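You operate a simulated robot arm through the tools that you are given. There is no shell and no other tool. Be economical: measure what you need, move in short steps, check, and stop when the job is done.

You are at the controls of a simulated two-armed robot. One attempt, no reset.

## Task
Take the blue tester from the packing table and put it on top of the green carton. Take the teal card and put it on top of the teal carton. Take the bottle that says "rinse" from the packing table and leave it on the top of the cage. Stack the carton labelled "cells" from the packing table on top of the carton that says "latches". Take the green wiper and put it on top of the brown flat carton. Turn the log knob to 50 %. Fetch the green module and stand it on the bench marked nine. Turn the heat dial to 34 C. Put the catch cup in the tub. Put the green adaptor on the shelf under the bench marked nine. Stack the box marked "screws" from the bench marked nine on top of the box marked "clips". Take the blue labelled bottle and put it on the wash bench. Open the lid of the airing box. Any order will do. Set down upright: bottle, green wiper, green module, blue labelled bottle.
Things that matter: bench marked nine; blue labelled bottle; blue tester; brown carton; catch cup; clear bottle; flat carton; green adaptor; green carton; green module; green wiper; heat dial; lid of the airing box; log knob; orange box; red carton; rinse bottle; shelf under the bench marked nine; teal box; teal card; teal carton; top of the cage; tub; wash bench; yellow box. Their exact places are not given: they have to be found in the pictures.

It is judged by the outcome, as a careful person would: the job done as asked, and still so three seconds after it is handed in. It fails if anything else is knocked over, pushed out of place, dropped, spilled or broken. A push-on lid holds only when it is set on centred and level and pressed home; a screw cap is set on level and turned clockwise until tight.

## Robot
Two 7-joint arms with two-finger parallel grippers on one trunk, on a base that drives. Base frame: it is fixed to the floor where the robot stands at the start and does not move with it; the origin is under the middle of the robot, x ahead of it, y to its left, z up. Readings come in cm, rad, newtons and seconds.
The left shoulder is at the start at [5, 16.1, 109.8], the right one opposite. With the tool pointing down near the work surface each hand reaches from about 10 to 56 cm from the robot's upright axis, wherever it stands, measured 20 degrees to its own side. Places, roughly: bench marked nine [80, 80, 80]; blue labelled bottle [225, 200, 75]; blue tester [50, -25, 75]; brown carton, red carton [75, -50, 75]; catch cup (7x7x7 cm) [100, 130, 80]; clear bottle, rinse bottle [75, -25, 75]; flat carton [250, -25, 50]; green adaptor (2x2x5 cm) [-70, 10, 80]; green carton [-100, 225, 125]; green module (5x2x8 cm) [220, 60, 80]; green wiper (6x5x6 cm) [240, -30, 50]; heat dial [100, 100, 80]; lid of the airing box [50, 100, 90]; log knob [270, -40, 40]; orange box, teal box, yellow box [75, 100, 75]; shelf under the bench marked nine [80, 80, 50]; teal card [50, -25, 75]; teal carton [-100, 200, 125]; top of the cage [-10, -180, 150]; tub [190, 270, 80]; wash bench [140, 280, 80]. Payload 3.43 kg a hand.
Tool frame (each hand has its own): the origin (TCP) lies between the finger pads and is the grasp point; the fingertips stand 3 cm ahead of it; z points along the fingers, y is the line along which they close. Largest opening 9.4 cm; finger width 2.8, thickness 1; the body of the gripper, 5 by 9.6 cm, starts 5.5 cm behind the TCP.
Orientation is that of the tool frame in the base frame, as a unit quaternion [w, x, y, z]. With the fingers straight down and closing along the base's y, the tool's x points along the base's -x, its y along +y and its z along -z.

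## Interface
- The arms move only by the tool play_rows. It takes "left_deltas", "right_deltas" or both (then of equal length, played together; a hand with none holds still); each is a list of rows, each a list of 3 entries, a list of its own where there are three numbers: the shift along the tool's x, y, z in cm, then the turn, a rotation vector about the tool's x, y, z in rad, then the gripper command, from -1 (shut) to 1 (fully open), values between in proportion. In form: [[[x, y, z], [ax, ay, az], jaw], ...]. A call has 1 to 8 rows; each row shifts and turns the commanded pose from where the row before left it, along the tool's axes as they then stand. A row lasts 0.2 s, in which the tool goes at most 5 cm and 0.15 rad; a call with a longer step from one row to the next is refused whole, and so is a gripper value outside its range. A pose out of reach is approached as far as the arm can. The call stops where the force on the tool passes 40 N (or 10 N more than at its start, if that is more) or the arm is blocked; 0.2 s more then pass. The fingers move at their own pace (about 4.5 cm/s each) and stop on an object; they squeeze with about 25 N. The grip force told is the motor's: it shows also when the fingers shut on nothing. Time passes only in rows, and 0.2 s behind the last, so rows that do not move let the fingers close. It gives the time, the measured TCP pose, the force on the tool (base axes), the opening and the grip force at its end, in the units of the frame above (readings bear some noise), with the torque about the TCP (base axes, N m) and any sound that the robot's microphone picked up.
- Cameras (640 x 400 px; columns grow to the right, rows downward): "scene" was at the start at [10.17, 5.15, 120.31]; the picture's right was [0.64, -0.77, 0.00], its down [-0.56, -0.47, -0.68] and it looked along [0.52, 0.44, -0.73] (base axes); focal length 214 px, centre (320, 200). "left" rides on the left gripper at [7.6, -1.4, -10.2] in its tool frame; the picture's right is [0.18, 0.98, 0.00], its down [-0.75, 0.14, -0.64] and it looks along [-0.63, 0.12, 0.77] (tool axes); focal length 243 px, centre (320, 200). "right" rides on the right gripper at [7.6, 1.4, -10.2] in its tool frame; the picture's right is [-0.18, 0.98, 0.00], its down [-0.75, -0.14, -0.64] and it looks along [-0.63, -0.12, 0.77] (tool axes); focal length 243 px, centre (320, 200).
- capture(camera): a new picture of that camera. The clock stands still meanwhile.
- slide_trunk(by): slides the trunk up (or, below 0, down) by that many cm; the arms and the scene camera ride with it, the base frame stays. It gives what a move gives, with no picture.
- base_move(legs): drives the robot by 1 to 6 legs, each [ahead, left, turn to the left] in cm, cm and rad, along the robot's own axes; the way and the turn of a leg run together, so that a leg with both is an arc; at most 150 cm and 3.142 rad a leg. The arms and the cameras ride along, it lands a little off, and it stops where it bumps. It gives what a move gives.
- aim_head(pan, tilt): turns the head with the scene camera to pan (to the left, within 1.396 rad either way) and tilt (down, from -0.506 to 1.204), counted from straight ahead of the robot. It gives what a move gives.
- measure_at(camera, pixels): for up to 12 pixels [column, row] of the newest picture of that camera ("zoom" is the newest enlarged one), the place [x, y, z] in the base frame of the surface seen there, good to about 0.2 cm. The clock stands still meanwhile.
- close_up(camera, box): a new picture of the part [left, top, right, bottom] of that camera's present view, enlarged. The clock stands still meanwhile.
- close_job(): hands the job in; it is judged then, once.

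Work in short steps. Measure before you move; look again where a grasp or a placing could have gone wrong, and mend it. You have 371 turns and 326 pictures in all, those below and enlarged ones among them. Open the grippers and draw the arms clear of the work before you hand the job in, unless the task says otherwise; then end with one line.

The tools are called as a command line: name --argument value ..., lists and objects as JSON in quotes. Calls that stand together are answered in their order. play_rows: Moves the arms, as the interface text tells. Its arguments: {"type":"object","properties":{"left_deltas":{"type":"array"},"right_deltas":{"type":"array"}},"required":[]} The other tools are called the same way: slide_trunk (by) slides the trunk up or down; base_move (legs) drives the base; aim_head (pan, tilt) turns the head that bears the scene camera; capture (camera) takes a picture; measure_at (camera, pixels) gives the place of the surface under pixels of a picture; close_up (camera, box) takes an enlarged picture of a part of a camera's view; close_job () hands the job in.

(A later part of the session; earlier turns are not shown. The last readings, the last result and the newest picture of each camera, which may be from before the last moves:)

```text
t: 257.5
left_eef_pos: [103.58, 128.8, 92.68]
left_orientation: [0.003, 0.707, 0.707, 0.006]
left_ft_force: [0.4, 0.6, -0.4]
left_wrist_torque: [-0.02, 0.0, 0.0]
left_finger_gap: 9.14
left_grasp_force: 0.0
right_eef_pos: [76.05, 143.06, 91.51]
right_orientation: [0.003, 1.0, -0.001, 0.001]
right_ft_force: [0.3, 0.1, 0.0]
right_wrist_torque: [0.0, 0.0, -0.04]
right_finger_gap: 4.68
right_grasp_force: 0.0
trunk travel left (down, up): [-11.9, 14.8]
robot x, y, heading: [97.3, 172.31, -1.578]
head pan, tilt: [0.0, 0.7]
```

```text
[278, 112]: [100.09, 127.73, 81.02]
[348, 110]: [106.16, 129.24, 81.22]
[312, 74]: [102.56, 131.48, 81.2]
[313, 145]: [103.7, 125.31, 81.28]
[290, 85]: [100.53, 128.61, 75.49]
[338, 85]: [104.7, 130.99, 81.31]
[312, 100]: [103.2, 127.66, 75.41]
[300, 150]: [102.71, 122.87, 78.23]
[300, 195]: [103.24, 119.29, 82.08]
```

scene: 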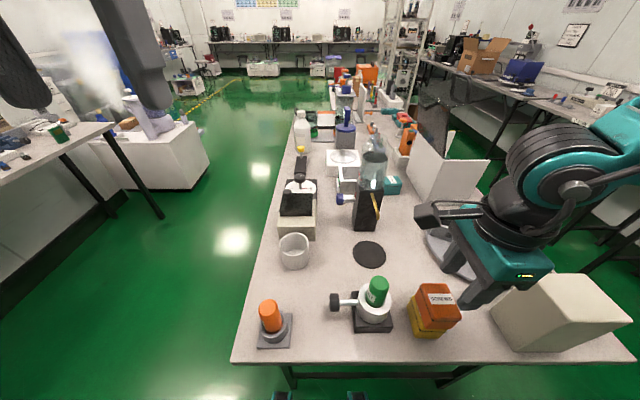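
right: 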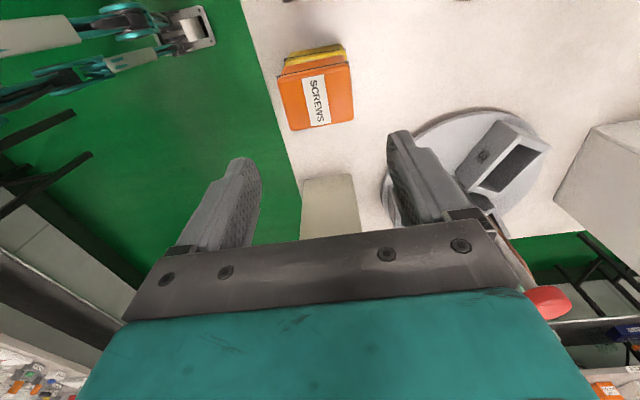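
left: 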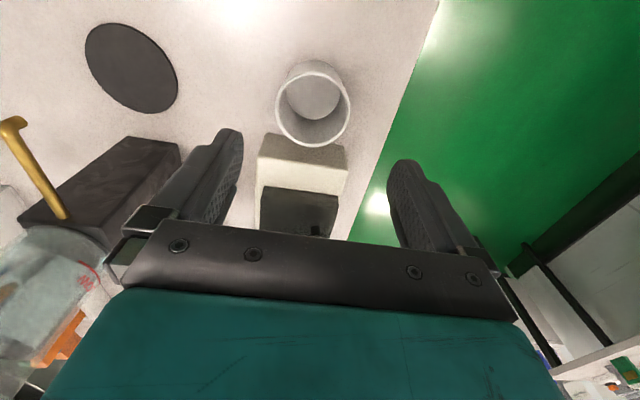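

Centre (103.15,128.4), diameter 6.2. Descend to TCP 79 and grip.

play_rows --left_deltas '[[[-0.4, -0.45, 4.5], [0, 0, 0], 0.95], [[0, 0, 4.5], [0, 0, 0], 0.95], [[0, 0, 4.6], [0, 0, 0], 0.95], [[0, 0, 0], [0, 0, 0], 0.95], [[0, 0, 0], [0, 0, 0], -1], [[0, 0, 0], [0, 0, 0], -1], [[0, 0, 0], [0, 0, 0], -1], [[0, 0, 0], [0, 0, 0], -1]]'

capture --camera "left"

```text
t: 259.3
left_eef_pos: [103.39, 128.41, 79.0]
left_orientation: [0.003, 0.707, 0.707, 0.005]
left_ft_force: [0.7, -0.5, 0.6]
left_wrist_torque: [0.0, -0.02, 0.01]
left_finger_gap: 6.81
left_grasp_force: 25.2
right_eef_pos: [76.08, 142.98, 91.57]
right_orientation: [0.002, 1.0, 0.0, 0.001]
right_ft_force: [-0.5, 0.4, 0.8]
right_wrist_torque: [-0.06, 0.01, -0.05]
right_finger_gap: 4.7
right_grasp_force: 0.1
trunk travel left (down, up): [-11.9, 14.8]
robot x, y, heading: [97.31, 172.22, -1.574]
head pan, tilt: [0.0, 0.7]
```

```text
201 pictures are left
```

left: 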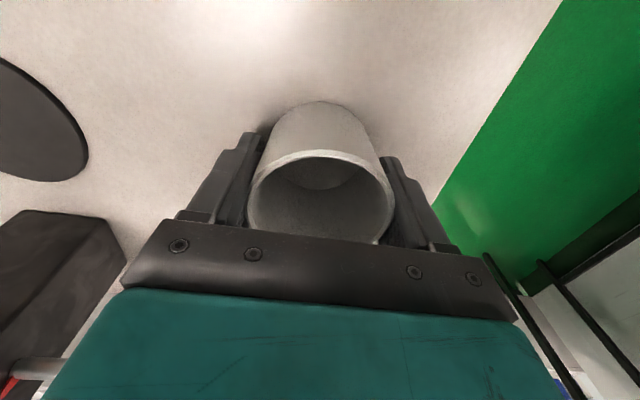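

Cup gripped. Raise trunk, back off, turn around towards the wash bench side and look.

slide_trunk --by 14.5

base_move --legs '[[-15, 0, 0], [0, 0, 3.14]]'

aim_head --pan -0.4 --tilt 0.45

capture --camera "scene"

```text
t: 261.0
left_eef_pos: [103.34, 128.49, 93.58]
left_orientation: [0.004, 0.706, 0.708, 0.004]
left_ft_force: [-0.3, 0.7, -0.5]
left_wrist_torque: [-0.02, -0.04, -0.02]
left_finger_gap: 6.81
left_grasp_force: 25.2
right_eef_pos: [76.06, 143.11, 106.16]
right_orientation: [0.003, 1.0, -0.001, 0.001]
right_ft_force: [-0.8, 0.6, -0.2]
right_wrist_torque: [0.03, -0.02, 0.01]
right_finger_gap: 4.72
right_grasp_force: 0.1
trunk travel left (down, up): [-26.4, 0.3]
robot x, y, heading: [96.89, 172.4, -1.571]
head pan, tilt: [0.0, 0.7]
```

```text
t: 269.6
left_eef_pos: [93.67, 231.26, 93.59]
left_orientation: [-0.004, -0.686, 0.728, 0.003]
left_ft_force: [-0.2, 0.7, -0.6]
left_wrist_torque: [0.0, -0.03, 0.02]
left_finger_gap: 6.73
left_grasp_force: 25.3
right_eef_pos: [120.09, 215.06, 106.23]
right_orientation: [-0.001, 0.031, 1.0, 0.002]
right_ft_force: [-0.2, -0.6, -0.9]
right_wrist_torque: [-0.02, -0.01, 0.01]
right_finger_gap: 4.7
right_grasp_force: 0.1
trunk travel left (down, up): [-26.4, 0.3]
robot x, y, heading: [97.76, 186.87, 1.51]
head pan, tilt: [0.0, 0.7]
```

```text
t: 270.4
left_eef_pos: [93.66, 231.48, 93.5]
left_orientation: [-0.005, -0.687, 0.726, 0.004]
left_ft_force: [-0.2, 0.3, -1.6]
left_wrist_torque: [0.01, 0.02, 0.0]
left_finger_gap: 6.74
left_grasp_force: 25.1
right_eef_pos: [120.04, 214.99, 106.22]
right_orientation: [0.0, 0.031, 1.0, 0.002]
right_ft_force: [-0.7, 0.2, -0.4]
right_wrist_torque: [-0.01, 0.0, 0.01]
right_finger_gap: 4.69
right_grasp_force: 0.2
trunk travel left (down, up): [-26.4, 0.3]
robot x, y, heading: [97.05, 186.74, 1.512]
head pan, tilt: [-0.4, 0.45]
```

```text
200 pictures are left
```

scene: 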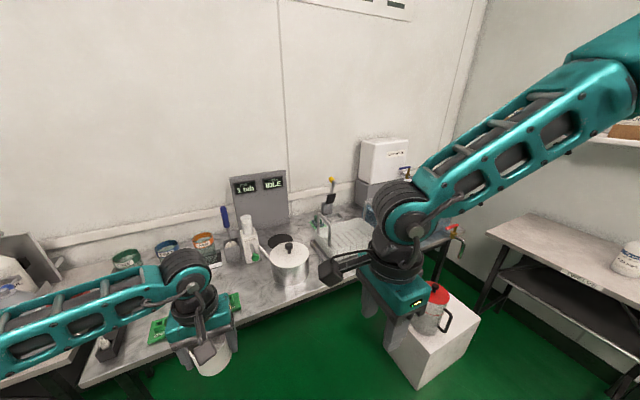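

The right arm hides the tub. I turn the head further and move a bit right to map this corner.

base_move --legs '[[0, -38, 0.06]]'

play_rows --right_deltas '[[[0, 0, 0], [0, 0, -0.1428], 0], [[0, 0, 0], [0, 0, -0.1428], 0], [[0, 0, 0], [0, 0, -0.1428], 0], [[0, 0, 0], [0, 0, -0.1428], 0], [[0, 0, 0], [0, 0, -0.1428], 0], [[0, 0, 0], [0, 0, -0.1428], 0], [[0, 0, 0], [0, 0, -0.1428], 0], [[0, 0, 0], [0, 0, -0.1428], 0]]'

play_rows --right_deltas '[[[0, 0, 0], [0, 0, -0.1428], 0], [[0, 0, 0], [0, 0, -0.1428], 0], [[0, 0, 0], [0, 0, -0.1428], 0], [[0, -3, 0], [0, 0, 0], 0], [[0, -4, 0], [0, 0, 0], 0], [[3, -3, 0], [0, 0, 0], 0], [[3, 0, 0], [0, 0, 0], 0]]'

aim_head --pan -0.5 --tilt 0.55

capture --camera "scene"

```text
t: 272.8
left_eef_pos: [128.71, 229.76, 93.66]
left_orientation: [-0.006, -0.705, 0.709, 0.005]
left_ft_force: [0.0, -0.3, -0.8]
left_wrist_torque: [-0.02, -0.01, 0.0]
left_finger_gap: 6.71
left_grasp_force: 25.4
right_eef_pos: [155.9, 214.86, 106.13]
right_orientation: [-0.001, 0.004, 1.0, 0.003]
right_ft_force: [0.3, -0.4, -0.3]
right_wrist_torque: [-0.02, 0.04, -0.01]
right_finger_gap: 4.69
right_grasp_force: 0.2
trunk travel left (down, up): [-26.4, 0.3]
robot x, y, heading: [134.58, 185.7, 1.561]
head pan, tilt: [-0.4, 0.45]
```

```text
t: 274.6
left_eef_pos: [128.69, 229.76, 93.54]
left_orientation: [-0.006, -0.706, 0.708, 0.004]
left_ft_force: [0.6, -0.6, -0.9]
left_wrist_torque: [0.03, 0.01, 0.02]
left_finger_gap: 6.69
left_grasp_force: 25.0
right_eef_pos: [156.0, 215.04, 106.25]
right_orientation: [0.0, -0.537, 0.843, 0.003]
right_ft_force: [0.3, 0.5, 0.5]
right_wrist_torque: [0.01, 0.02, -0.02]
right_finger_gap: 4.68
right_grasp_force: 0.0
trunk travel left (down, up): [-26.4, 0.3]
robot x, y, heading: [134.65, 185.89, 1.566]
head pan, tilt: [-0.4, 0.45]
```

```text
t: 276.2
left_eef_pos: [128.6, 229.78, 93.56]
left_orientation: [-0.004, -0.705, 0.709, 0.004]
left_ft_force: [0.3, 0.2, -1.2]
left_wrist_torque: [0.01, -0.07, -0.02]
left_finger_gap: 6.67
left_grasp_force: 25.0
right_eef_pos: [166.35, 210.86, 105.96]
right_orientation: [0.0, -0.704, 0.71, 0.001]
right_ft_force: [0.7, -0.4, 0.2]
right_wrist_torque: [0.03, -0.01, -0.02]
right_finger_gap: 4.68
right_grasp_force: 0.1
right hand out of reach, approached as far as the arm can: row 7
trunk travel left (down, up): [-26.4, 0.3]
robot x, y, heading: [134.51, 186.11, 1.562]
head pan, tilt: [-0.4, 0.45]
```

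```text
t: 276.9
left_eef_pos: [128.64, 229.78, 93.52]
left_orientation: [-0.005, -0.706, 0.709, 0.003]
left_ft_force: [-0.5, 0.5, -0.2]
left_wrist_torque: [-0.03, 0.02, -0.01]
left_finger_gap: 6.7
left_grasp_force: 25.0
right_eef_pos: [166.49, 210.94, 106.01]
right_orientation: [0.0, -0.704, 0.71, 0.003]
right_ft_force: [0.5, -0.3, -0.3]
right_wrist_torque: [-0.02, -0.01, -0.01]
right_finger_gap: 4.69
right_grasp_force: 0.0
trunk travel left (down, up): [-26.4, 0.3]
robot x, y, heading: [134.53, 185.81, 1.558]
head pan, tilt: [-0.499, 0.55]
```

```text
199 pictures are left
```

scene: 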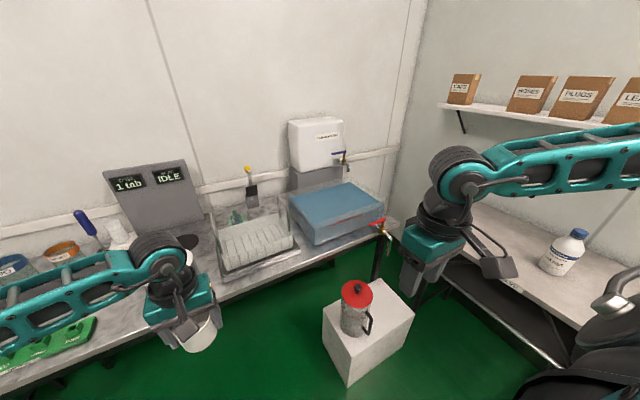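

Blue tub at (335,215). Measure it and the surroundings; also check the cup grip.

measure_at --camera "scene" --pixels '[[275, 205], [350, 185], [385, 215], [318, 240], [335, 205], [310, 265], [400, 232], [330, 320], [405, 300], [375, 285], [480, 260], [395, 200]]'

close_up --camera "scene" --box '[250, 100, 420, 300]'

capture --camera "left"

```text
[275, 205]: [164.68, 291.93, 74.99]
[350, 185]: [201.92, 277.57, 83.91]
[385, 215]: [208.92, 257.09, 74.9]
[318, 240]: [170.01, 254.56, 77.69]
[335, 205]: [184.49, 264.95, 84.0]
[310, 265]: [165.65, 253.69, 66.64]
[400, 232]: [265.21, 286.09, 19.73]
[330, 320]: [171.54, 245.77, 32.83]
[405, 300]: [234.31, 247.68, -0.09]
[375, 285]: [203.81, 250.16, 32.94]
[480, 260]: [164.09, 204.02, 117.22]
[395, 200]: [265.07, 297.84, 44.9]
```

```text
2.00 times, centred on (335, 200) of scene
```

zoom: 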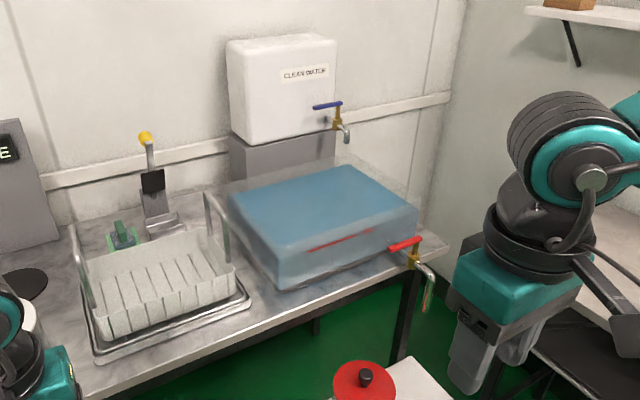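

```text
197 pictures are left
```

left: 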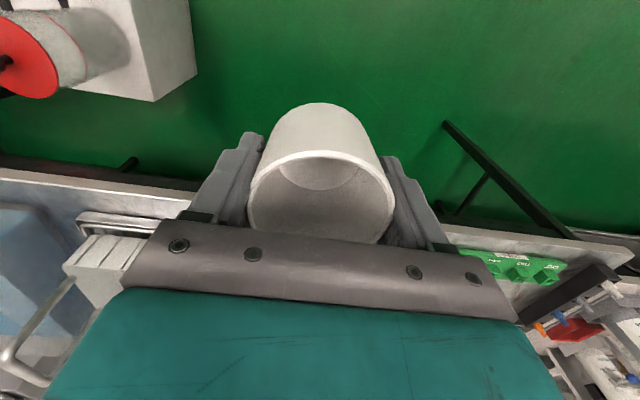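

Tub: water surface z≈84, roughly x 165–205, y 255–290. Measure its rim.

measure_at --camera "zoom" --pixels '[[232, 190], [228, 200], [272, 262], [415, 200], [350, 160], [300, 180], [280, 285], [255, 225], [245, 180], [340, 155], [330, 235]]'

play_rows --left_deltas '[[[0, 0, -4], [0, 0, 0], -1], [[0, 0, -4], [0, 0, 0], -1], [[0, 0, -3], [0, 0, 0], -1]]'

```text
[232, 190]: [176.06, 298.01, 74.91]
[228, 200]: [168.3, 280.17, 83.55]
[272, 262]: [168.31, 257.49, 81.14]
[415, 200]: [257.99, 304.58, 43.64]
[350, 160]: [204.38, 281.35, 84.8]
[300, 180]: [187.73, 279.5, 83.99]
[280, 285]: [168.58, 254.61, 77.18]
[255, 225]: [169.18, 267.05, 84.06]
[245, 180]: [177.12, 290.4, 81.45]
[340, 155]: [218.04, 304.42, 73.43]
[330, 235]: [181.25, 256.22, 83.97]
```

```text
t: 277.7
left_eef_pos: [128.83, 229.93, 104.63]
left_orientation: [-0.005, -0.705, 0.709, 0.005]
left_ft_force: [-0.5, -0.6, -0.5]
left_wrist_torque: [-0.01, -0.02, 0.01]
left_finger_gap: 6.68
left_grasp_force: 24.6
right_eef_pos: [166.42, 210.95, 106.04]
right_orientation: [0.0, -0.704, 0.71, 0.002]
right_ft_force: [0.7, -1.2, 0.3]
right_wrist_torque: [-0.02, -0.03, 0.02]
right_finger_gap: 4.68
right_grasp_force: 0.1
trunk travel left (down, up): [-26.4, 0.3]
robot x, y, heading: [134.64, 185.88, 1.563]
head pan, tilt: [-0.499, 0.55]
```

I turn to face the tub diagonally and move in between bench and pedestal.

base_move --legs '[[0, 0, -1.07], [29.5, 34, 0]]'

aim_head --pan 0.3 --tilt 0.75

capture --camera "scene"

capture --camera "left"

```text
t: 282.8
left_eef_pos: [176.97, 243.47, 104.65]
left_orientation: [-0.002, -0.232, 0.973, 0.007]
left_ft_force: [0.0, -1.0, -0.4]
left_wrist_torque: [0.0, -0.01, -0.01]
left_finger_gap: 6.69
left_grasp_force: 25.1
right_eef_pos: [177.23, 201.45, 106.13]
right_orientation: [0.001, -0.229, 0.973, 0.003]
right_ft_force: [0.0, -0.1, -0.2]
right_wrist_torque: [-0.02, -0.01, -0.01]
right_finger_gap: 4.7
right_grasp_force: 0.0
trunk travel left (down, up): [-26.4, 0.3]
robot x, y, heading: [140.59, 218.5, 0.464]
head pan, tilt: [-0.499, 0.55]
stopped in leg 2: the robot was blocked; the commanded pose is now the measured one
```

```text
t: 284.0
left_eef_pos: [176.99, 243.57, 104.56]
left_orientation: [-0.002, -0.232, 0.973, 0.006]
left_ft_force: [-0.1, -0.3, -0.7]
left_wrist_torque: [0.0, 0.01, 0.0]
left_finger_gap: 6.67
left_grasp_force: 25.0
right_eef_pos: [177.28, 201.47, 105.96]
right_orientation: [0.001, -0.229, 0.973, 0.002]
right_ft_force: [0.1, 0.5, -0.3]
right_wrist_torque: [0.01, 0.01, -0.01]
right_finger_gap: 4.71
right_grasp_force: 0.1
trunk travel left (down, up): [-26.4, 0.3]
robot x, y, heading: [140.36, 218.56, 0.464]
head pan, tilt: [0.3, 0.75]
```

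```text
196 pictures are left
```

scene: 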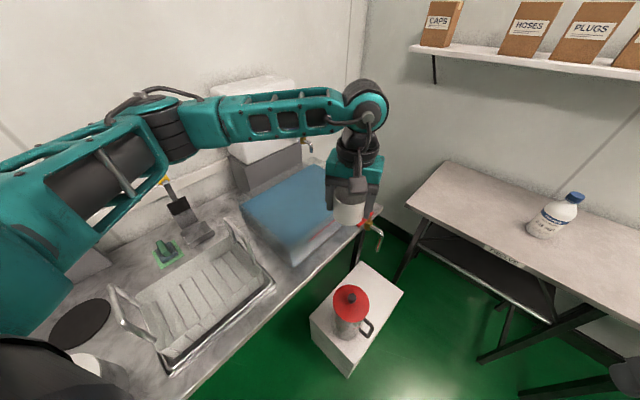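

```text
195 pictures are left
```

left: 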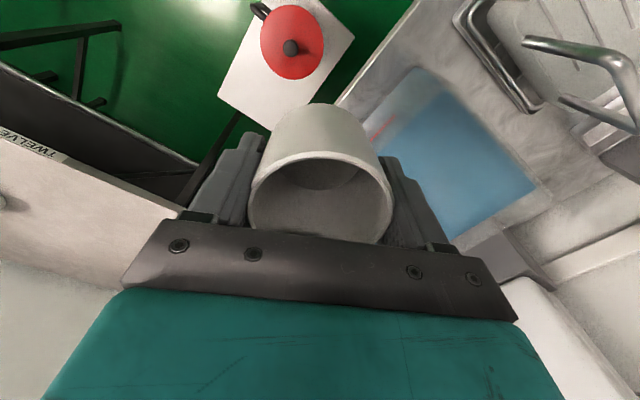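

Blocked there, but the tub should be reachable. Move the cup over it: +y 19.5 cm.

play_rows --left_deltas '[[[-1.76, 3.48, 0], [0, 0, 0], -1], [[-1.76, 3.48, 0], [0, 0, 0], -1], [[-1.76, 3.48, 0], [0, 0, 0], -1], [[-1.76, 3.48, 0], [0, 0, 0], -1], [[-1.76, 3.48, 0], [0, 0, 0], -1], [[0, 0, 0], [0, 0, 0], -1]]'

capture --camera "left"

capture --camera "scene"

```text
t: 285.4
left_eef_pos: [176.99, 263.25, 104.71]
left_orientation: [-0.003, -0.231, 0.973, 0.007]
left_ft_force: [0.3, -0.2, -1.1]
left_wrist_torque: [-0.03, -0.02, -0.02]
left_finger_gap: 6.64
left_grasp_force: 25.3
right_eef_pos: [177.28, 201.39, 105.93]
right_orientation: [0.001, -0.23, 0.973, 0.002]
right_ft_force: [-0.6, 0.8, 0.2]
right_wrist_torque: [0.01, 0.02, 0.02]
right_finger_gap: 4.7
right_grasp_force: 0.1
trunk travel left (down, up): [-26.4, 0.3]
robot x, y, heading: [140.55, 218.59, 0.463]
head pan, tilt: [0.3, 0.75]
```

```text
194 pictures are left
```

left: 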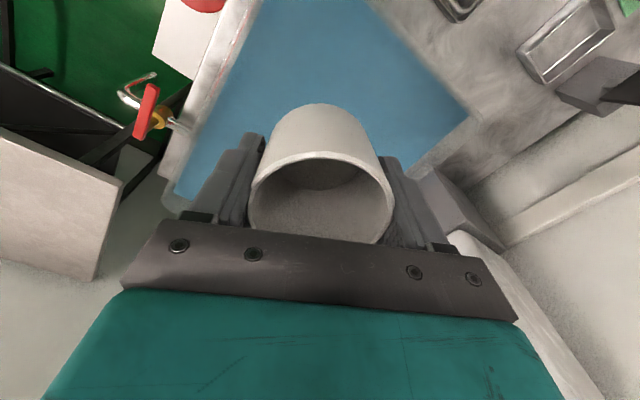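

```text
193 pictures are left
```

scene: 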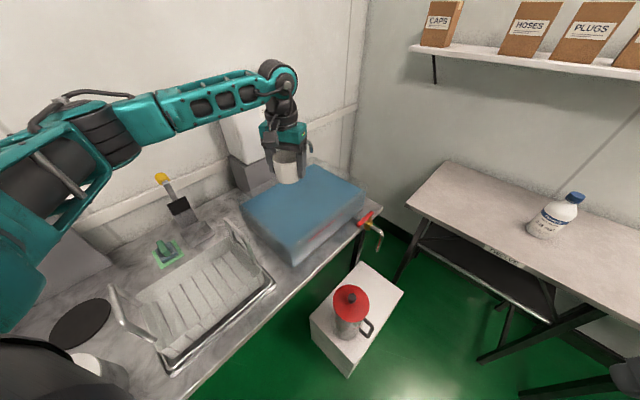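

Centred over the tub. Shift slightly inward and lower with the arm, watching force.

play_rows --left_deltas '[[[-2.7, 0.9, 0], [0, 0, 0], -1], [[0, 0, 3], [0, 0, 0], -1], [[0, 0, 3], [0, 0, 0], -1], [[0, 0, 3], [0, 0, 0], -1], [[0, 0, 3], [0, 0, 0], -1], [[0, 0, 0], [0, 0, 0], -1]]'

capture --camera "left"

```text
t: 286.8
left_eef_pos: [178.95, 265.28, 92.95]
left_orientation: [-0.002, -0.233, 0.973, 0.006]
left_ft_force: [-0.1, -0.3, -1.2]
left_wrist_torque: [0.01, -0.01, -0.01]
left_finger_gap: 6.63
left_grasp_force: 24.9
right_eef_pos: [177.31, 201.5, 105.99]
right_orientation: [0.001, -0.229, 0.973, 0.001]
right_ft_force: [-0.3, 0.4, -0.7]
right_wrist_torque: [0.0, -0.04, 0.0]
right_finger_gap: 4.69
right_grasp_force: 0.0
trunk travel left (down, up): [-26.4, 0.3]
robot x, y, heading: [140.29, 218.43, 0.468]
head pan, tilt: [0.3, 0.75]
```

```text
192 pictures are left
```

left: 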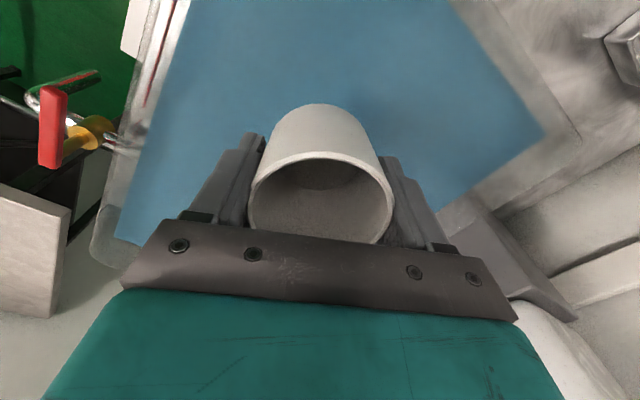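

Cup bottom ≈89, water at 84. Continue down.

play_rows --left_deltas '[[[0, 0, 2.5], [0, 0, 0], -1], [[0, 0, 2.5], [0, 0, 0], -1], [[0, 0, 2], [0, 0, 0], -1], [[0, 0, 2], [0, 0, 0], -1], [[0, 0, 0], [0, 0, 0], -1]]'

capture --camera "left"

```text
t: 288.0
left_eef_pos: [178.94, 265.28, 83.83]
left_orientation: [-0.002, -0.231, 0.973, 0.007]
left_ft_force: [-0.1, 0.2, -0.1]
left_wrist_torque: [0.03, -0.01, -0.03]
left_finger_gap: 6.62
left_grasp_force: 24.9
right_eef_pos: [177.19, 201.44, 106.06]
right_orientation: [0.001, -0.229, 0.973, 0.002]
right_ft_force: [-0.2, 0.1, -0.3]
right_wrist_torque: [-0.01, -0.01, 0.0]
right_finger_gap: 4.7
right_grasp_force: 0.1
trunk travel left (down, up): [-26.4, 0.3]
robot x, y, heading: [140.02, 218.59, 0.462]
head pan, tilt: [0.3, 0.75]
```

```text
191 pictures are left
```

left: 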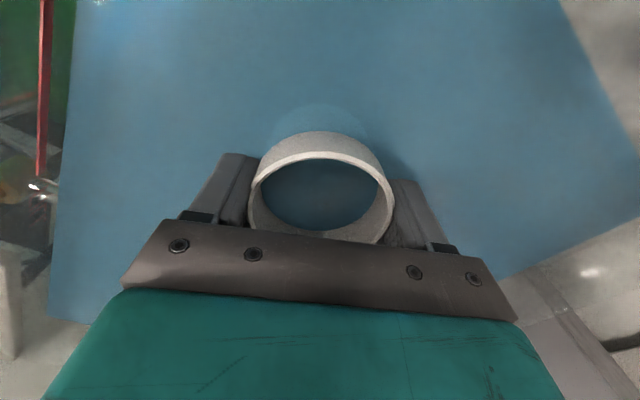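

It passes into the water. Continue to the bottom gently.

play_rows --left_deltas '[[[0, 0, 1.2], [0, 0, 0], -1], [[0, 0, 0.8], [0, 0, 0], -1], [[0, 0, 0.5], [0, 0, 0], -1], [[0, 0, 0.4], [0, 0, 0], -1], [[0, 0, 0.3], [0, 0, 0], -1], [[0, 0, 0.3], [0, 0, 0], -1]]'

```text
t: 289.4
left_eef_pos: [178.74, 265.17, 80.32]
left_orientation: [-0.003, -0.231, 0.973, 0.006]
left_ft_force: [0.3, -0.1, 0.2]
left_wrist_torque: [0.01, 0.0, 0.0]
left_finger_gap: 6.67
left_grasp_force: 24.7
right_eef_pos: [177.39, 201.45, 105.94]
right_orientation: [0.001, -0.229, 0.973, 0.002]
right_ft_force: [0.5, 0.1, -0.3]
right_wrist_torque: [0.01, -0.01, 0.01]
right_finger_gap: 4.69
right_grasp_force: 0.2
trunk travel left (down, up): [-26.4, 0.3]
robot x, y, heading: [140.48, 218.61, 0.462]
head pan, tilt: [0.3, 0.75]
```

play_rows --left_deltas '[[[0, 0, 0.4], [0, 0, 0], -1], [[0, 0, 0.4], [0, 0, 0], -1], [[0, 0, 0.3], [0, 0, 0], -1], [[0, 0, 0.3], [0, 0, 0], -1]]'

```text
t: 290.4
left_eef_pos: [178.9, 265.28, 79.31]
left_orientation: [0.001, -0.232, 0.973, 0.007]
left_ft_force: [3.4, 2.6, 23.6]
left_wrist_torque: [-0.49, -0.11, 0.12]
left_finger_gap: 6.63
left_grasp_force: 24.9
right_eef_pos: [177.16, 201.35, 106.04]
right_orientation: [0.001, -0.229, 0.974, 0.002]
right_ft_force: [-0.3, 0.0, 0.3]
right_wrist_torque: [0.02, 0.01, 0.0]
right_finger_gap: 4.71
right_grasp_force: 0.0
trunk travel left (down, up): [-26.4, 0.3]
robot x, y, heading: [140.13, 218.96, 0.466]
head pan, tilt: [0.3, 0.75]
```

Bottom contact. Ease, open, lift out.

play_rows --left_deltas '[[[0, 0, -0.2], [0, 0, 0], -1], [[0, 0, 0], [0, 0, 0], 0.5], [[0, 0, 0], [0, 0, 0], 0.9], [[0, 0, 0], [0, 0, 0], 0.9], [[0, 0, -3], [0, 0, 0], 0.9], [[0, 0, -4], [0, 0, 0], 0.9], [[0, 0, -4], [0, 0, 0], 0.9], [[0, 0, -4], [0, 0, 0], 0.9]]'

capture --camera "left"

```text
t: 292.2
left_eef_pos: [178.75, 265.11, 94.22]
left_orientation: [-0.002, -0.231, 0.973, 0.007]
left_ft_force: [-0.3, 0.4, -0.6]
left_wrist_torque: [0.01, 0.02, -0.01]
left_finger_gap: 8.94
left_grasp_force: 0.1
right_eef_pos: [177.35, 201.31, 106.05]
right_orientation: [0.001, -0.229, 0.973, 0.002]
right_ft_force: [0.6, -0.2, -0.1]
right_wrist_torque: [-0.01, 0.03, -0.02]
right_finger_gap: 4.73
right_grasp_force: 0.0
trunk travel left (down, up): [-26.4, 0.3]
robot x, y, heading: [140.59, 218.38, 0.461]
head pan, tilt: [0.3, 0.75]
```

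```text
190 pictures are left
```

left: 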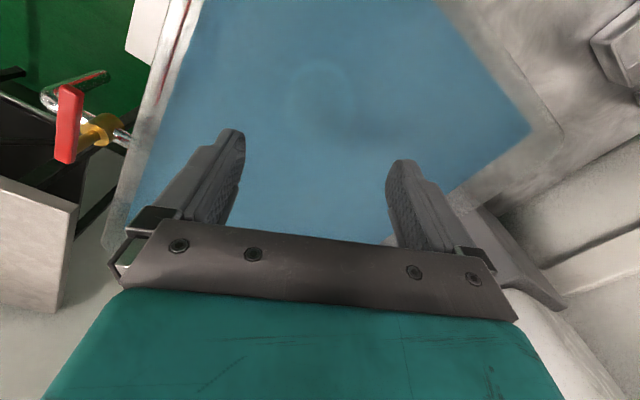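

Cup lies in the tub. Now the blue-labelled bottle on the table to the right; retract the left hand and measure.

play_rows --left_deltas '[[[0, 0, -4], [0, 0, 0], 0.9], [[0, 0, -4], [0, 0, 0], 0.9], [[1.76, -3.48, 0], [0, 0, 0], 0.9], [[1.76, -3.48, 0], [0, 0, 0], 0.9], [[1.76, -3.48, 0], [0, 0, 0], 0.9], [[1.76, -3.48, 0], [0, 0, 0], 0.9], [[2.5, -3.48, 0], [0, 0, 0], 0.9], [[3, -2, 0], [0, 0, 0], 0.9]]'

aim_head --pan -0.3 --tilt 0.5

capture --camera "scene"

```text
t: 294.0
left_eef_pos: [176.47, 242.21, 102.19]
left_orientation: [-0.003, -0.231, 0.973, 0.006]
left_ft_force: [0.9, 0.0, -0.6]
left_wrist_torque: [0.01, -0.02, -0.04]
left_finger_gap: 8.94
left_grasp_force: 0.1
right_eef_pos: [177.23, 201.36, 106.11]
right_orientation: [0.001, -0.229, 0.973, 0.003]
right_ft_force: [0.4, -0.1, -0.2]
right_wrist_torque: [-0.02, 0.0, -0.03]
right_finger_gap: 4.69
right_grasp_force: 0.1
trunk travel left (down, up): [-26.4, 0.3]
robot x, y, heading: [140.52, 218.48, 0.463]
head pan, tilt: [0.3, 0.75]
```

```text
t: 295.0
left_eef_pos: [176.59, 242.36, 102.06]
left_orientation: [-0.003, -0.231, 0.973, 0.006]
left_ft_force: [-0.2, -0.1, 0.2]
left_wrist_torque: [0.02, 0.0, -0.01]
left_finger_gap: 8.93
left_grasp_force: 0.0
right_eef_pos: [177.31, 201.42, 106.12]
right_orientation: [0.001, -0.229, 0.973, 0.001]
right_ft_force: [-1.0, -0.6, -0.9]
right_wrist_torque: [0.0, -0.01, -0.03]
right_finger_gap: 4.72
right_grasp_force: 0.1
trunk travel left (down, up): [-26.4, 0.3]
robot x, y, heading: [140.16, 218.43, 0.463]
head pan, tilt: [-0.3, 0.499]
```

```text
189 pictures are left
```

scene: 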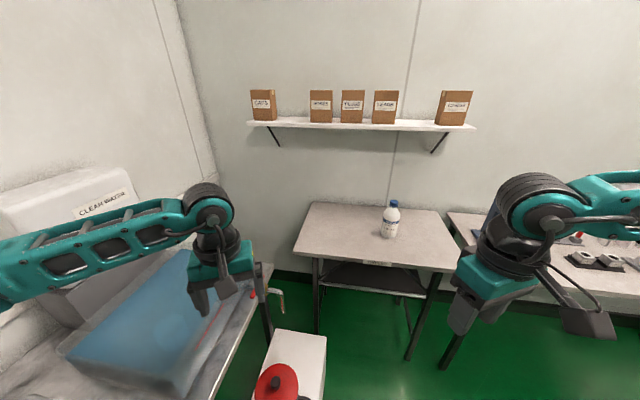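

close_up --camera "scene" --box '[340, 190, 450, 290]'

measure_at --camera "scene" --pixels '[[295, 250], [312, 205], [460, 270], [435, 212], [391, 205], [391, 220], [389, 235], [275, 335], [325, 340], [380, 262]]'

```text
4.00 times, centred on (395, 240) of scene
```

zoom: 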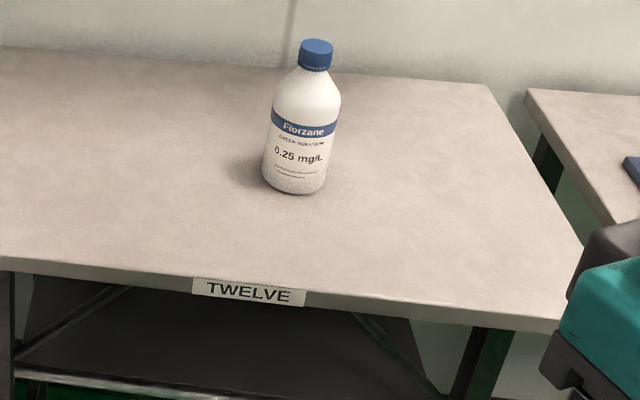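

```text
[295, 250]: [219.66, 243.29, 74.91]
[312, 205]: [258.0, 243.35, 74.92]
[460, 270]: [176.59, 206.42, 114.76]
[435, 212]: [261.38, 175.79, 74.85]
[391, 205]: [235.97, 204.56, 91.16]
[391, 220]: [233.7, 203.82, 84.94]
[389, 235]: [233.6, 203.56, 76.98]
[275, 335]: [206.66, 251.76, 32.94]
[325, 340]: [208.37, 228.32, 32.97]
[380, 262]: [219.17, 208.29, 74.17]
```

Bottle on table TWELVE at about (236,204). Measure its profile.

measure_at --camera "zoom" --pixels '[[316, 43], [316, 65], [308, 80], [305, 95], [305, 120], [275, 125], [336, 115], [268, 170], [324, 170], [295, 192], [277, 100], [340, 95]]'

```text
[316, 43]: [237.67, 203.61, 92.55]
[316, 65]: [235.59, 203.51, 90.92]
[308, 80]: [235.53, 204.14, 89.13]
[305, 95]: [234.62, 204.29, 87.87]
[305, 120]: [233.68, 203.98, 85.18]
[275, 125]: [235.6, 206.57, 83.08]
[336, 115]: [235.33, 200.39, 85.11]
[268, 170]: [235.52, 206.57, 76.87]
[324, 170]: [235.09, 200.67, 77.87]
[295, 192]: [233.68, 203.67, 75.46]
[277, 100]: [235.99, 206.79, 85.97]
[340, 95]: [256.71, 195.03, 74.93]
```

I'll grasp the body with the tool pitched ~68° forward. First reposition: back off, turn to heading 0, right, then ahead partway.

base_move --legs '[[-7, 0, 0], [0, 0, -0.463], [0, -21, 0], [40, 0, 0]]'

slide_trunk --by -14

play_rows --left_deltas '[[[3, 0, 0], [0, -0.1484, 0], 0.9], [[3, 0, 0], [0, -0.1484, 0], 0.9], [[0, 0, -3], [0, -0.1484, 0], 0.9], [[0, 0, -3], [0, -0.1484, 0], 0.9], [[0, 0, -3], [0, -0.1484, 0], 0.9], [[0, 0, 0], [0, -0.1484, 0], 0.9], [[0, 0, 0], [0, -0.1484, 0], 0.9], [[0, 0, 0], [0, -0.1484, 0], 0.9]]'

capture --camera "left"

```text
t: 300.6
left_eef_pos: [217.19, 199.52, 102.13]
left_orientation: [-0.001, 0.001, 1.0, 0.008]
left_ft_force: [0.4, 0.5, 0.2]
left_wrist_torque: [-0.02, 0.01, 0.02]
left_finger_gap: 8.96
left_grasp_force: 0.2
right_eef_pos: [199.38, 162.67, 106.01]
right_orientation: [0.002, 0.002, 1.0, 0.001]
right_ft_force: [0.6, 0.4, -0.2]
right_wrist_torque: [0.04, 0.02, 0.01]
right_finger_gap: 4.72
right_grasp_force: 0.1
trunk travel left (down, up): [-26.4, 0.3]
robot x, y, heading: [173.95, 194.37, -0.005]
head pan, tilt: [-0.3, 0.499]
```

```text
t: 302.3
left_eef_pos: [217.11, 199.42, 88.09]
left_orientation: [0.0, 0.0, 1.0, 0.007]
left_ft_force: [0.1, 0.4, -0.4]
left_wrist_torque: [0.04, 0.03, 0.0]
left_finger_gap: 8.95
left_grasp_force: 0.1
right_eef_pos: [199.43, 162.7, 92.11]
right_orientation: [0.002, 0.002, 1.0, 0.002]
right_ft_force: [-0.5, -0.2, 0.5]
right_wrist_torque: [-0.02, -0.01, -0.02]
right_finger_gap: 4.69
right_grasp_force: 0.0
trunk travel left (down, up): [-12.4, 14.3]
robot x, y, heading: [173.89, 194.66, 0.001]
head pan, tilt: [-0.3, 0.499]
```

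```text
t: 304.1
left_eef_pos: [207.55, 198.99, 95.7]
left_orientation: [0.559, 0.005, 0.829, 0.004]
left_ft_force: [0.0, 1.0, -0.5]
left_wrist_torque: [-0.02, -0.03, -0.02]
left_finger_gap: 8.92
left_grasp_force: 0.1
left hand out of reach, approached as far as the arm can: row 7
right_eef_pos: [199.41, 162.73, 92.05]
right_orientation: [0.002, 0.002, 1.0, 0.001]
right_ft_force: [0.5, -0.1, -1.1]
right_wrist_torque: [0.01, 0.01, -0.01]
right_finger_gap: 4.71
right_grasp_force: 0.1
trunk travel left (down, up): [-12.4, 14.3]
robot x, y, heading: [174.22, 194.37, -0.004]
head pan, tilt: [-0.3, 0.499]
```

```text
187 pictures are left
```

left: 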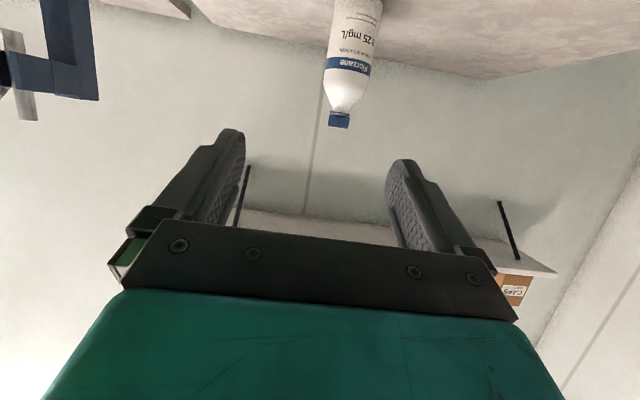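

Now lower to z 83 and shift y +4.6, then drive ahead 16.

play_rows --left_deltas '[[[3.93, 1.53, 1.59], [0, 0, 0], 0.9], [[3.93, 1.53, 1.59], [0, 0, 0], 0.9], [[3.93, 1.53, 1.59], [0, 0, 0], 0.9], [[0, 0, 0], [0, 0, 0], 0.9]]'

base_move --legs '[[16, 0, 0]]'

capture --camera "left"

```text
t: 305.1
left_eef_pos: [207.85, 203.68, 83.01]
left_orientation: [0.558, 0.004, 0.83, 0.004]
left_ft_force: [-0.3, -0.8, -0.4]
left_wrist_torque: [-0.02, 0.0, -0.04]
left_finger_gap: 8.92
left_grasp_force: 0.1
right_eef_pos: [199.28, 162.71, 92.03]
right_orientation: [0.002, 0.001, 1.0, 0.001]
right_ft_force: [0.0, 0.5, 0.7]
right_wrist_torque: [0.05, 0.01, 0.0]
right_finger_gap: 4.68
right_grasp_force: 0.0
trunk travel left (down, up): [-12.4, 14.3]
robot x, y, heading: [174.27, 194.4, -0.002]
head pan, tilt: [-0.3, 0.499]
```

```text
t: 306.5
left_eef_pos: [223.37, 203.62, 83.03]
left_orientation: [0.558, 0.005, 0.83, 0.005]
left_ft_force: [0.2, -0.4, 0.4]
left_wrist_torque: [-0.02, 0.02, 0.02]
left_finger_gap: 8.92
left_grasp_force: 0.0
right_eef_pos: [214.92, 162.62, 92.04]
right_orientation: [0.002, 0.002, 1.0, 0.002]
right_ft_force: [0.5, 0.4, 0.5]
right_wrist_torque: [-0.01, -0.04, -0.02]
right_finger_gap: 4.69
right_grasp_force: 0.0
trunk travel left (down, up): [-12.4, 14.3]
robot x, y, heading: [189.91, 194.21, -0.004]
head pan, tilt: [-0.3, 0.499]
```

```text
186 pictures are left
```

left: 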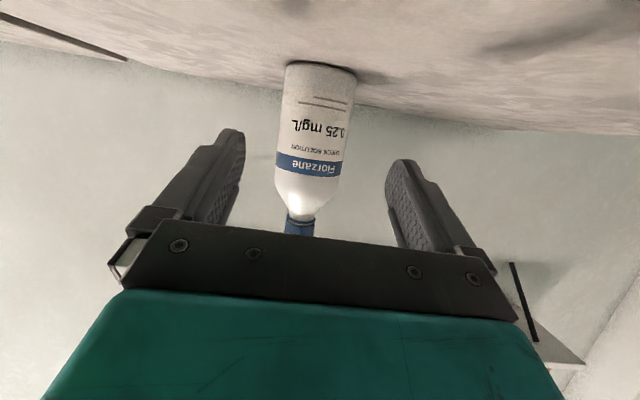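

Bottle lies between the fingers. Advance 12.7 cm and close.

play_rows --left_deltas '[[[-1.6, 0, 3.95], [0, 0, 0], 0.9], [[-1.6, 0, 3.95], [0, 0, 0], 0.9], [[-1.5, 0, 3.8], [0, 0, 0], 0.9], [[0, 0, 0], [0, 0, 0], 0.9]]'

capture --camera "left"

```text
t: 307.5
left_eef_pos: [236.08, 202.72, 83.53]
left_orientation: [0.558, 0.004, 0.83, 0.007]
left_ft_force: [0.0, 0.6, -0.3]
left_wrist_torque: [0.02, 0.01, 0.01]
left_finger_gap: 8.95
left_grasp_force: 0.0
left hand out of reach, approached as far as the arm can: row 2, 3
right_eef_pos: [214.99, 162.6, 92.0]
right_orientation: [0.001, 0.002, 1.0, 0.001]
right_ft_force: [-0.4, 0.1, -0.1]
right_wrist_torque: [-0.01, -0.01, -0.01]
right_finger_gap: 4.69
right_grasp_force: 0.1
trunk travel left (down, up): [-12.4, 14.3]
robot x, y, heading: [189.85, 194.16, -0.001]
head pan, tilt: [-0.3, 0.499]
```

```text
185 pictures are left
```

left: 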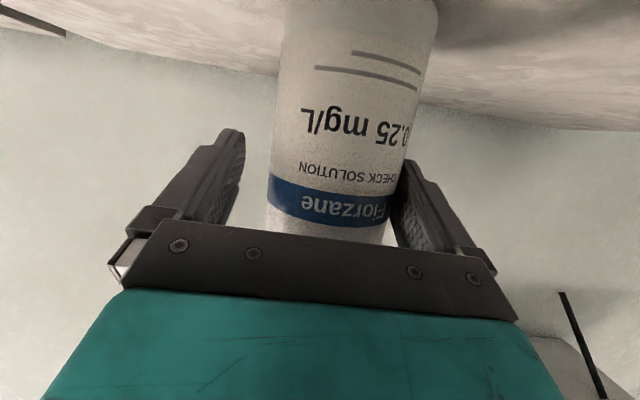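

Bottle is about 0.9 cm toward the +y finger; shift the base left 0.9, then close.

base_move --legs '[[0, 0.9, 0]]'

play_rows --left_deltas '[[[0, 0, 0], [0, 0, 0], 0.5], [[0, 0, 0], [0, 0, 0], 0], [[0, 0, 0], [0, 0, 0], -1], [[0, 0, 0], [0, 0, 0], -1], [[0, 0, 0], [0, 0, 0], -1]]'

capture --camera "left"

```text
t: 308.2
left_eef_pos: [236.06, 203.77, 83.66]
left_orientation: [0.556, 0.003, 0.831, 0.007]
left_ft_force: [0.3, -0.1, 0.7]
left_wrist_torque: [-0.01, -0.01, -0.04]
left_finger_gap: 8.94
left_grasp_force: 0.0
right_eef_pos: [214.96, 163.53, 91.98]
right_orientation: [0.002, 0.002, 1.0, 0.001]
right_ft_force: [0.2, 0.2, -0.4]
right_wrist_torque: [-0.01, -0.05, 0.0]
right_finger_gap: 4.69
right_grasp_force: 0.1
trunk travel left (down, up): [-12.4, 14.3]
robot x, y, heading: [189.42, 195.43, -0.006]
head pan, tilt: [-0.3, 0.499]
```

```text
t: 309.4
left_eef_pos: [235.98, 203.72, 83.7]
left_orientation: [0.558, 0.004, 0.83, 0.007]
left_ft_force: [1.3, -2.6, 1.5]
left_wrist_torque: [0.0, -0.05, -0.05]
left_finger_gap: 7.16
left_grasp_force: 24.8
right_eef_pos: [214.95, 163.47, 92.11]
right_orientation: [0.001, 0.003, 1.0, 0.002]
right_ft_force: [0.0, 0.3, -0.6]
right_wrist_torque: [0.02, -0.01, 0.01]
right_finger_gap: 4.72
right_grasp_force: 0.0
trunk travel left (down, up): [-12.4, 14.3]
robot x, y, heading: [189.83, 195.26, -0.007]
head pan, tilt: [-0.3, 0.499]
```

```text
184 pictures are left
```

left: 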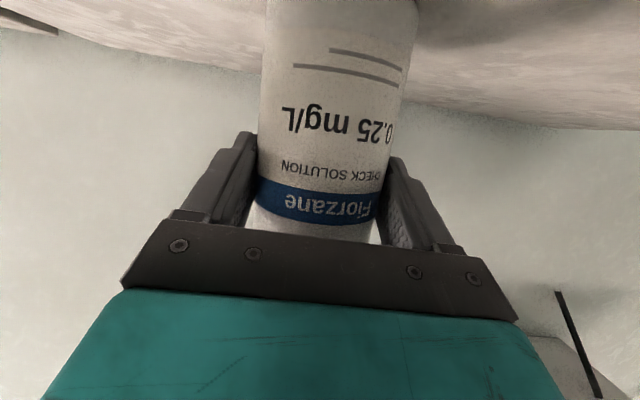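

Gripped. Lift with the trunk, back off, turn to the wash bench and look for a free spot.

slide_trunk --by 12

base_move --legs '[[-40, 0, 0], [0, 0, 1.571]]'

aim_head --pan 0.2 --tilt 0.6

capture --camera "scene"

```text
t: 310.9
left_eef_pos: [235.99, 203.75, 95.5]
left_orientation: [0.557, 0.003, 0.831, 0.008]
left_ft_force: [-0.6, 0.6, -4.7]
left_wrist_torque: [0.02, 0.05, 0.02]
left_finger_gap: 7.17
left_grasp_force: 24.5
right_eef_pos: [214.96, 163.46, 103.98]
right_orientation: [0.002, 0.003, 1.0, 0.001]
right_ft_force: [0.1, -0.2, 0.6]
right_wrist_torque: [-0.02, 0.0, 0.01]
right_finger_gap: 4.69
right_grasp_force: 0.0
trunk travel left (down, up): [-24.4, 2.3]
robot x, y, heading: [189.73, 195.06, -0.008]
head pan, tilt: [-0.3, 0.499]
```

```text
t: 317.2
left_eef_pos: [142.76, 242.24, 95.52]
left_orientation: [0.393, -0.579, 0.596, 0.394]
left_ft_force: [-0.2, 0.1, -5.7]
left_wrist_torque: [-0.04, 0.02, 0.03]
left_finger_gap: 7.11
left_grasp_force: 25.1
right_eef_pos: [182.63, 220.27, 104.09]
right_orientation: [0.0, -0.698, 0.716, 0.002]
right_ft_force: [-0.4, -0.7, -0.4]
right_wrist_torque: [-0.05, -0.01, 0.01]
right_finger_gap: 4.69
right_grasp_force: 0.0
trunk travel left (down, up): [-24.4, 2.3]
robot x, y, heading: [150.23, 195.83, 1.547]
head pan, tilt: [-0.3, 0.499]
```

```text
t: 318.1
left_eef_pos: [142.84, 242.17, 95.55]
left_orientation: [0.392, -0.58, 0.595, 0.395]
left_ft_force: [-0.5, -0.2, -5.3]
left_wrist_torque: [-0.09, 0.0, 0.0]
left_finger_gap: 7.05
left_grasp_force: 24.3
right_eef_pos: [182.55, 220.27, 103.98]
right_orientation: [0.0, -0.698, 0.716, 0.002]
right_ft_force: [0.0, 0.4, -0.2]
right_wrist_torque: [0.03, 0.01, 0.01]
right_finger_gap: 4.68
right_grasp_force: 0.0
trunk travel left (down, up): [-24.4, 2.3]
robot x, y, heading: [150.3, 195.52, 1.547]
head pan, tilt: [0.201, 0.6]
```

```text
183 pictures are left
```

scene: 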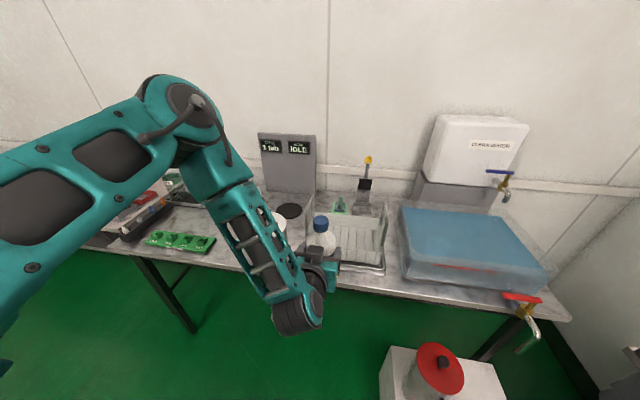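

The arm hides part of the bench; check the left camera and measure candidate free areas.

capture --camera "left"

measure_at --camera "scene" --pixels '[[395, 260], [392, 285], [350, 265], [385, 235], [270, 225], [205, 245], [225, 262], [200, 195], [320, 225], [395, 210], [140, 262]]'

```text
182 pictures are left
```

left: 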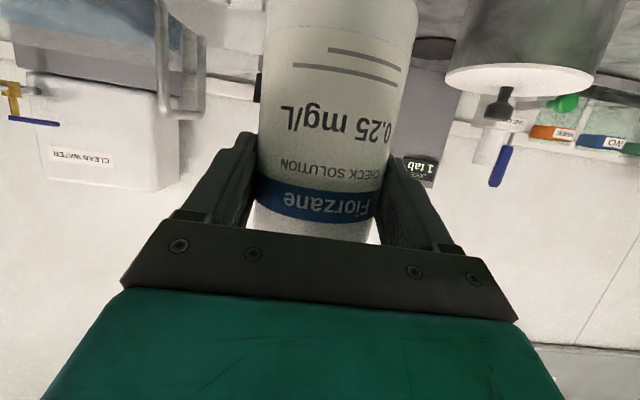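

```text
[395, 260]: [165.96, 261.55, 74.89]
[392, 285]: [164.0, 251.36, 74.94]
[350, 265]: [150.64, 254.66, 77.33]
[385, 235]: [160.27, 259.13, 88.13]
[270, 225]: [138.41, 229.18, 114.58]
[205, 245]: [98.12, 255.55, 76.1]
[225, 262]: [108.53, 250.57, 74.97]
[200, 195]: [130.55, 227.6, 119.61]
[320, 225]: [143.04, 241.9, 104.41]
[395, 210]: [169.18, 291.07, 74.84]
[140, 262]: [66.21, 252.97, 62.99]
```

Move the base left 42 cm to see that stretch of the bench unobstructed.

base_move --legs '[[0, 42, 0.024]]'

aim_head --pan -0.2 --tilt 0.65

capture --camera "scene"

```text
t: 320.7
left_eef_pos: [99.13, 242.43, 95.47]
left_orientation: [-0.387, 0.588, -0.587, -0.4]
left_ft_force: [0.1, -0.2, -4.5]
left_wrist_torque: [-0.08, 0.04, 0.0]
left_finger_gap: 7.06
left_grasp_force: 25.2
right_eef_pos: [139.45, 221.78, 103.97]
right_orientation: [0.0, 0.708, -0.707, -0.002]
right_ft_force: [-0.3, -0.4, -0.5]
right_wrist_torque: [0.0, -0.06, 0.01]
right_finger_gap: 4.71
right_grasp_force: 0.0
trunk travel left (down, up): [-24.4, 2.3]
robot x, y, heading: [108.05, 196.09, 1.573]
head pan, tilt: [0.201, 0.6]
```

```text
t: 321.6
left_eef_pos: [99.23, 242.43, 95.5]
left_orientation: [0.387, -0.588, 0.588, 0.399]
left_ft_force: [0.3, 0.0, -5.5]
left_wrist_torque: [-0.07, -0.02, -0.01]
left_finger_gap: 7.07
left_grasp_force: 24.5
right_eef_pos: [139.48, 221.71, 104.04]
right_orientation: [-0.001, 0.708, -0.706, -0.003]
right_ft_force: [-0.3, 0.4, -0.2]
right_wrist_torque: [-0.03, 0.01, -0.01]
right_finger_gap: 4.67
right_grasp_force: 0.0
trunk travel left (down, up): [-24.4, 2.3]
robot x, y, heading: [107.99, 195.95, 1.572]
head pan, tilt: [-0.201, 0.649]
```

```text
181 pictures are left
```

scene: 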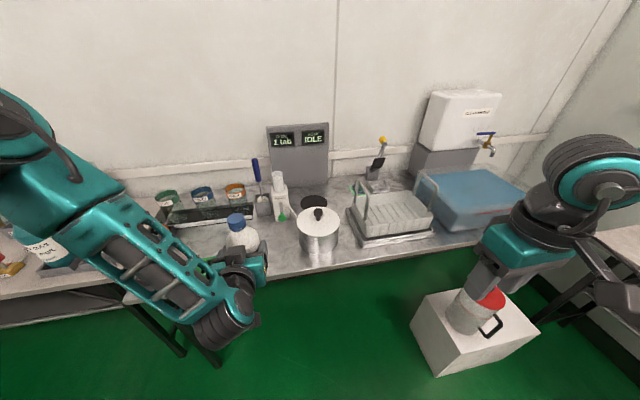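

Free marble left of the pot at about (278,248). Measure around.

measure_at --camera "scene" --pixels '[[278, 250], [280, 235], [268, 262], [300, 235], [318, 262], [335, 230], [298, 215], [340, 262], [300, 262], [285, 222]]'

close_up --camera "scene" --box '[190, 150, 370, 300]'

```text
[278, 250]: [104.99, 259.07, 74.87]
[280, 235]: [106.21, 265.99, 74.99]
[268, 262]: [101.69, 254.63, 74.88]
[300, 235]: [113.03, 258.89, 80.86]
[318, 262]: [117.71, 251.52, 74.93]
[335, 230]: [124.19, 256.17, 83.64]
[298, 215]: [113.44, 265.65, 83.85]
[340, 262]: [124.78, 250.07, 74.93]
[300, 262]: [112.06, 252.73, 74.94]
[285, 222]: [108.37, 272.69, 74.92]
```

```text
2.67 times, centred on (280, 225) of scene
```

zoom: 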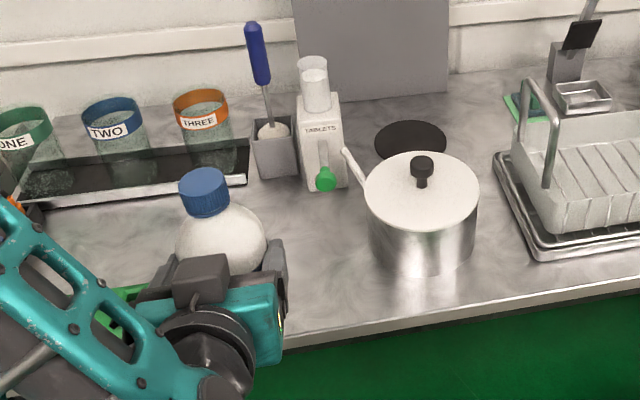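

Measure the pot handle, tray and dispenser limits.

measure_at --camera "zoom" --pixels '[[344, 152], [356, 175], [365, 195], [372, 240], [330, 190], [120, 330], [140, 290], [280, 330], [300, 260], [260, 200], [150, 250]]'

```text
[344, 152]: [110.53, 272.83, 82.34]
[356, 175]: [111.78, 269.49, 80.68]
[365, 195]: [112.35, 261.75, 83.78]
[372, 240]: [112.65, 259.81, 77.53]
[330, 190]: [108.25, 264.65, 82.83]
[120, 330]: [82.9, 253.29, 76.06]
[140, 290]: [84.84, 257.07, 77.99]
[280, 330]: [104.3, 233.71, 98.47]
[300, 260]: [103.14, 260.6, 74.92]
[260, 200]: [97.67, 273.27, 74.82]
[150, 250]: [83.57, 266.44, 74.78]
```

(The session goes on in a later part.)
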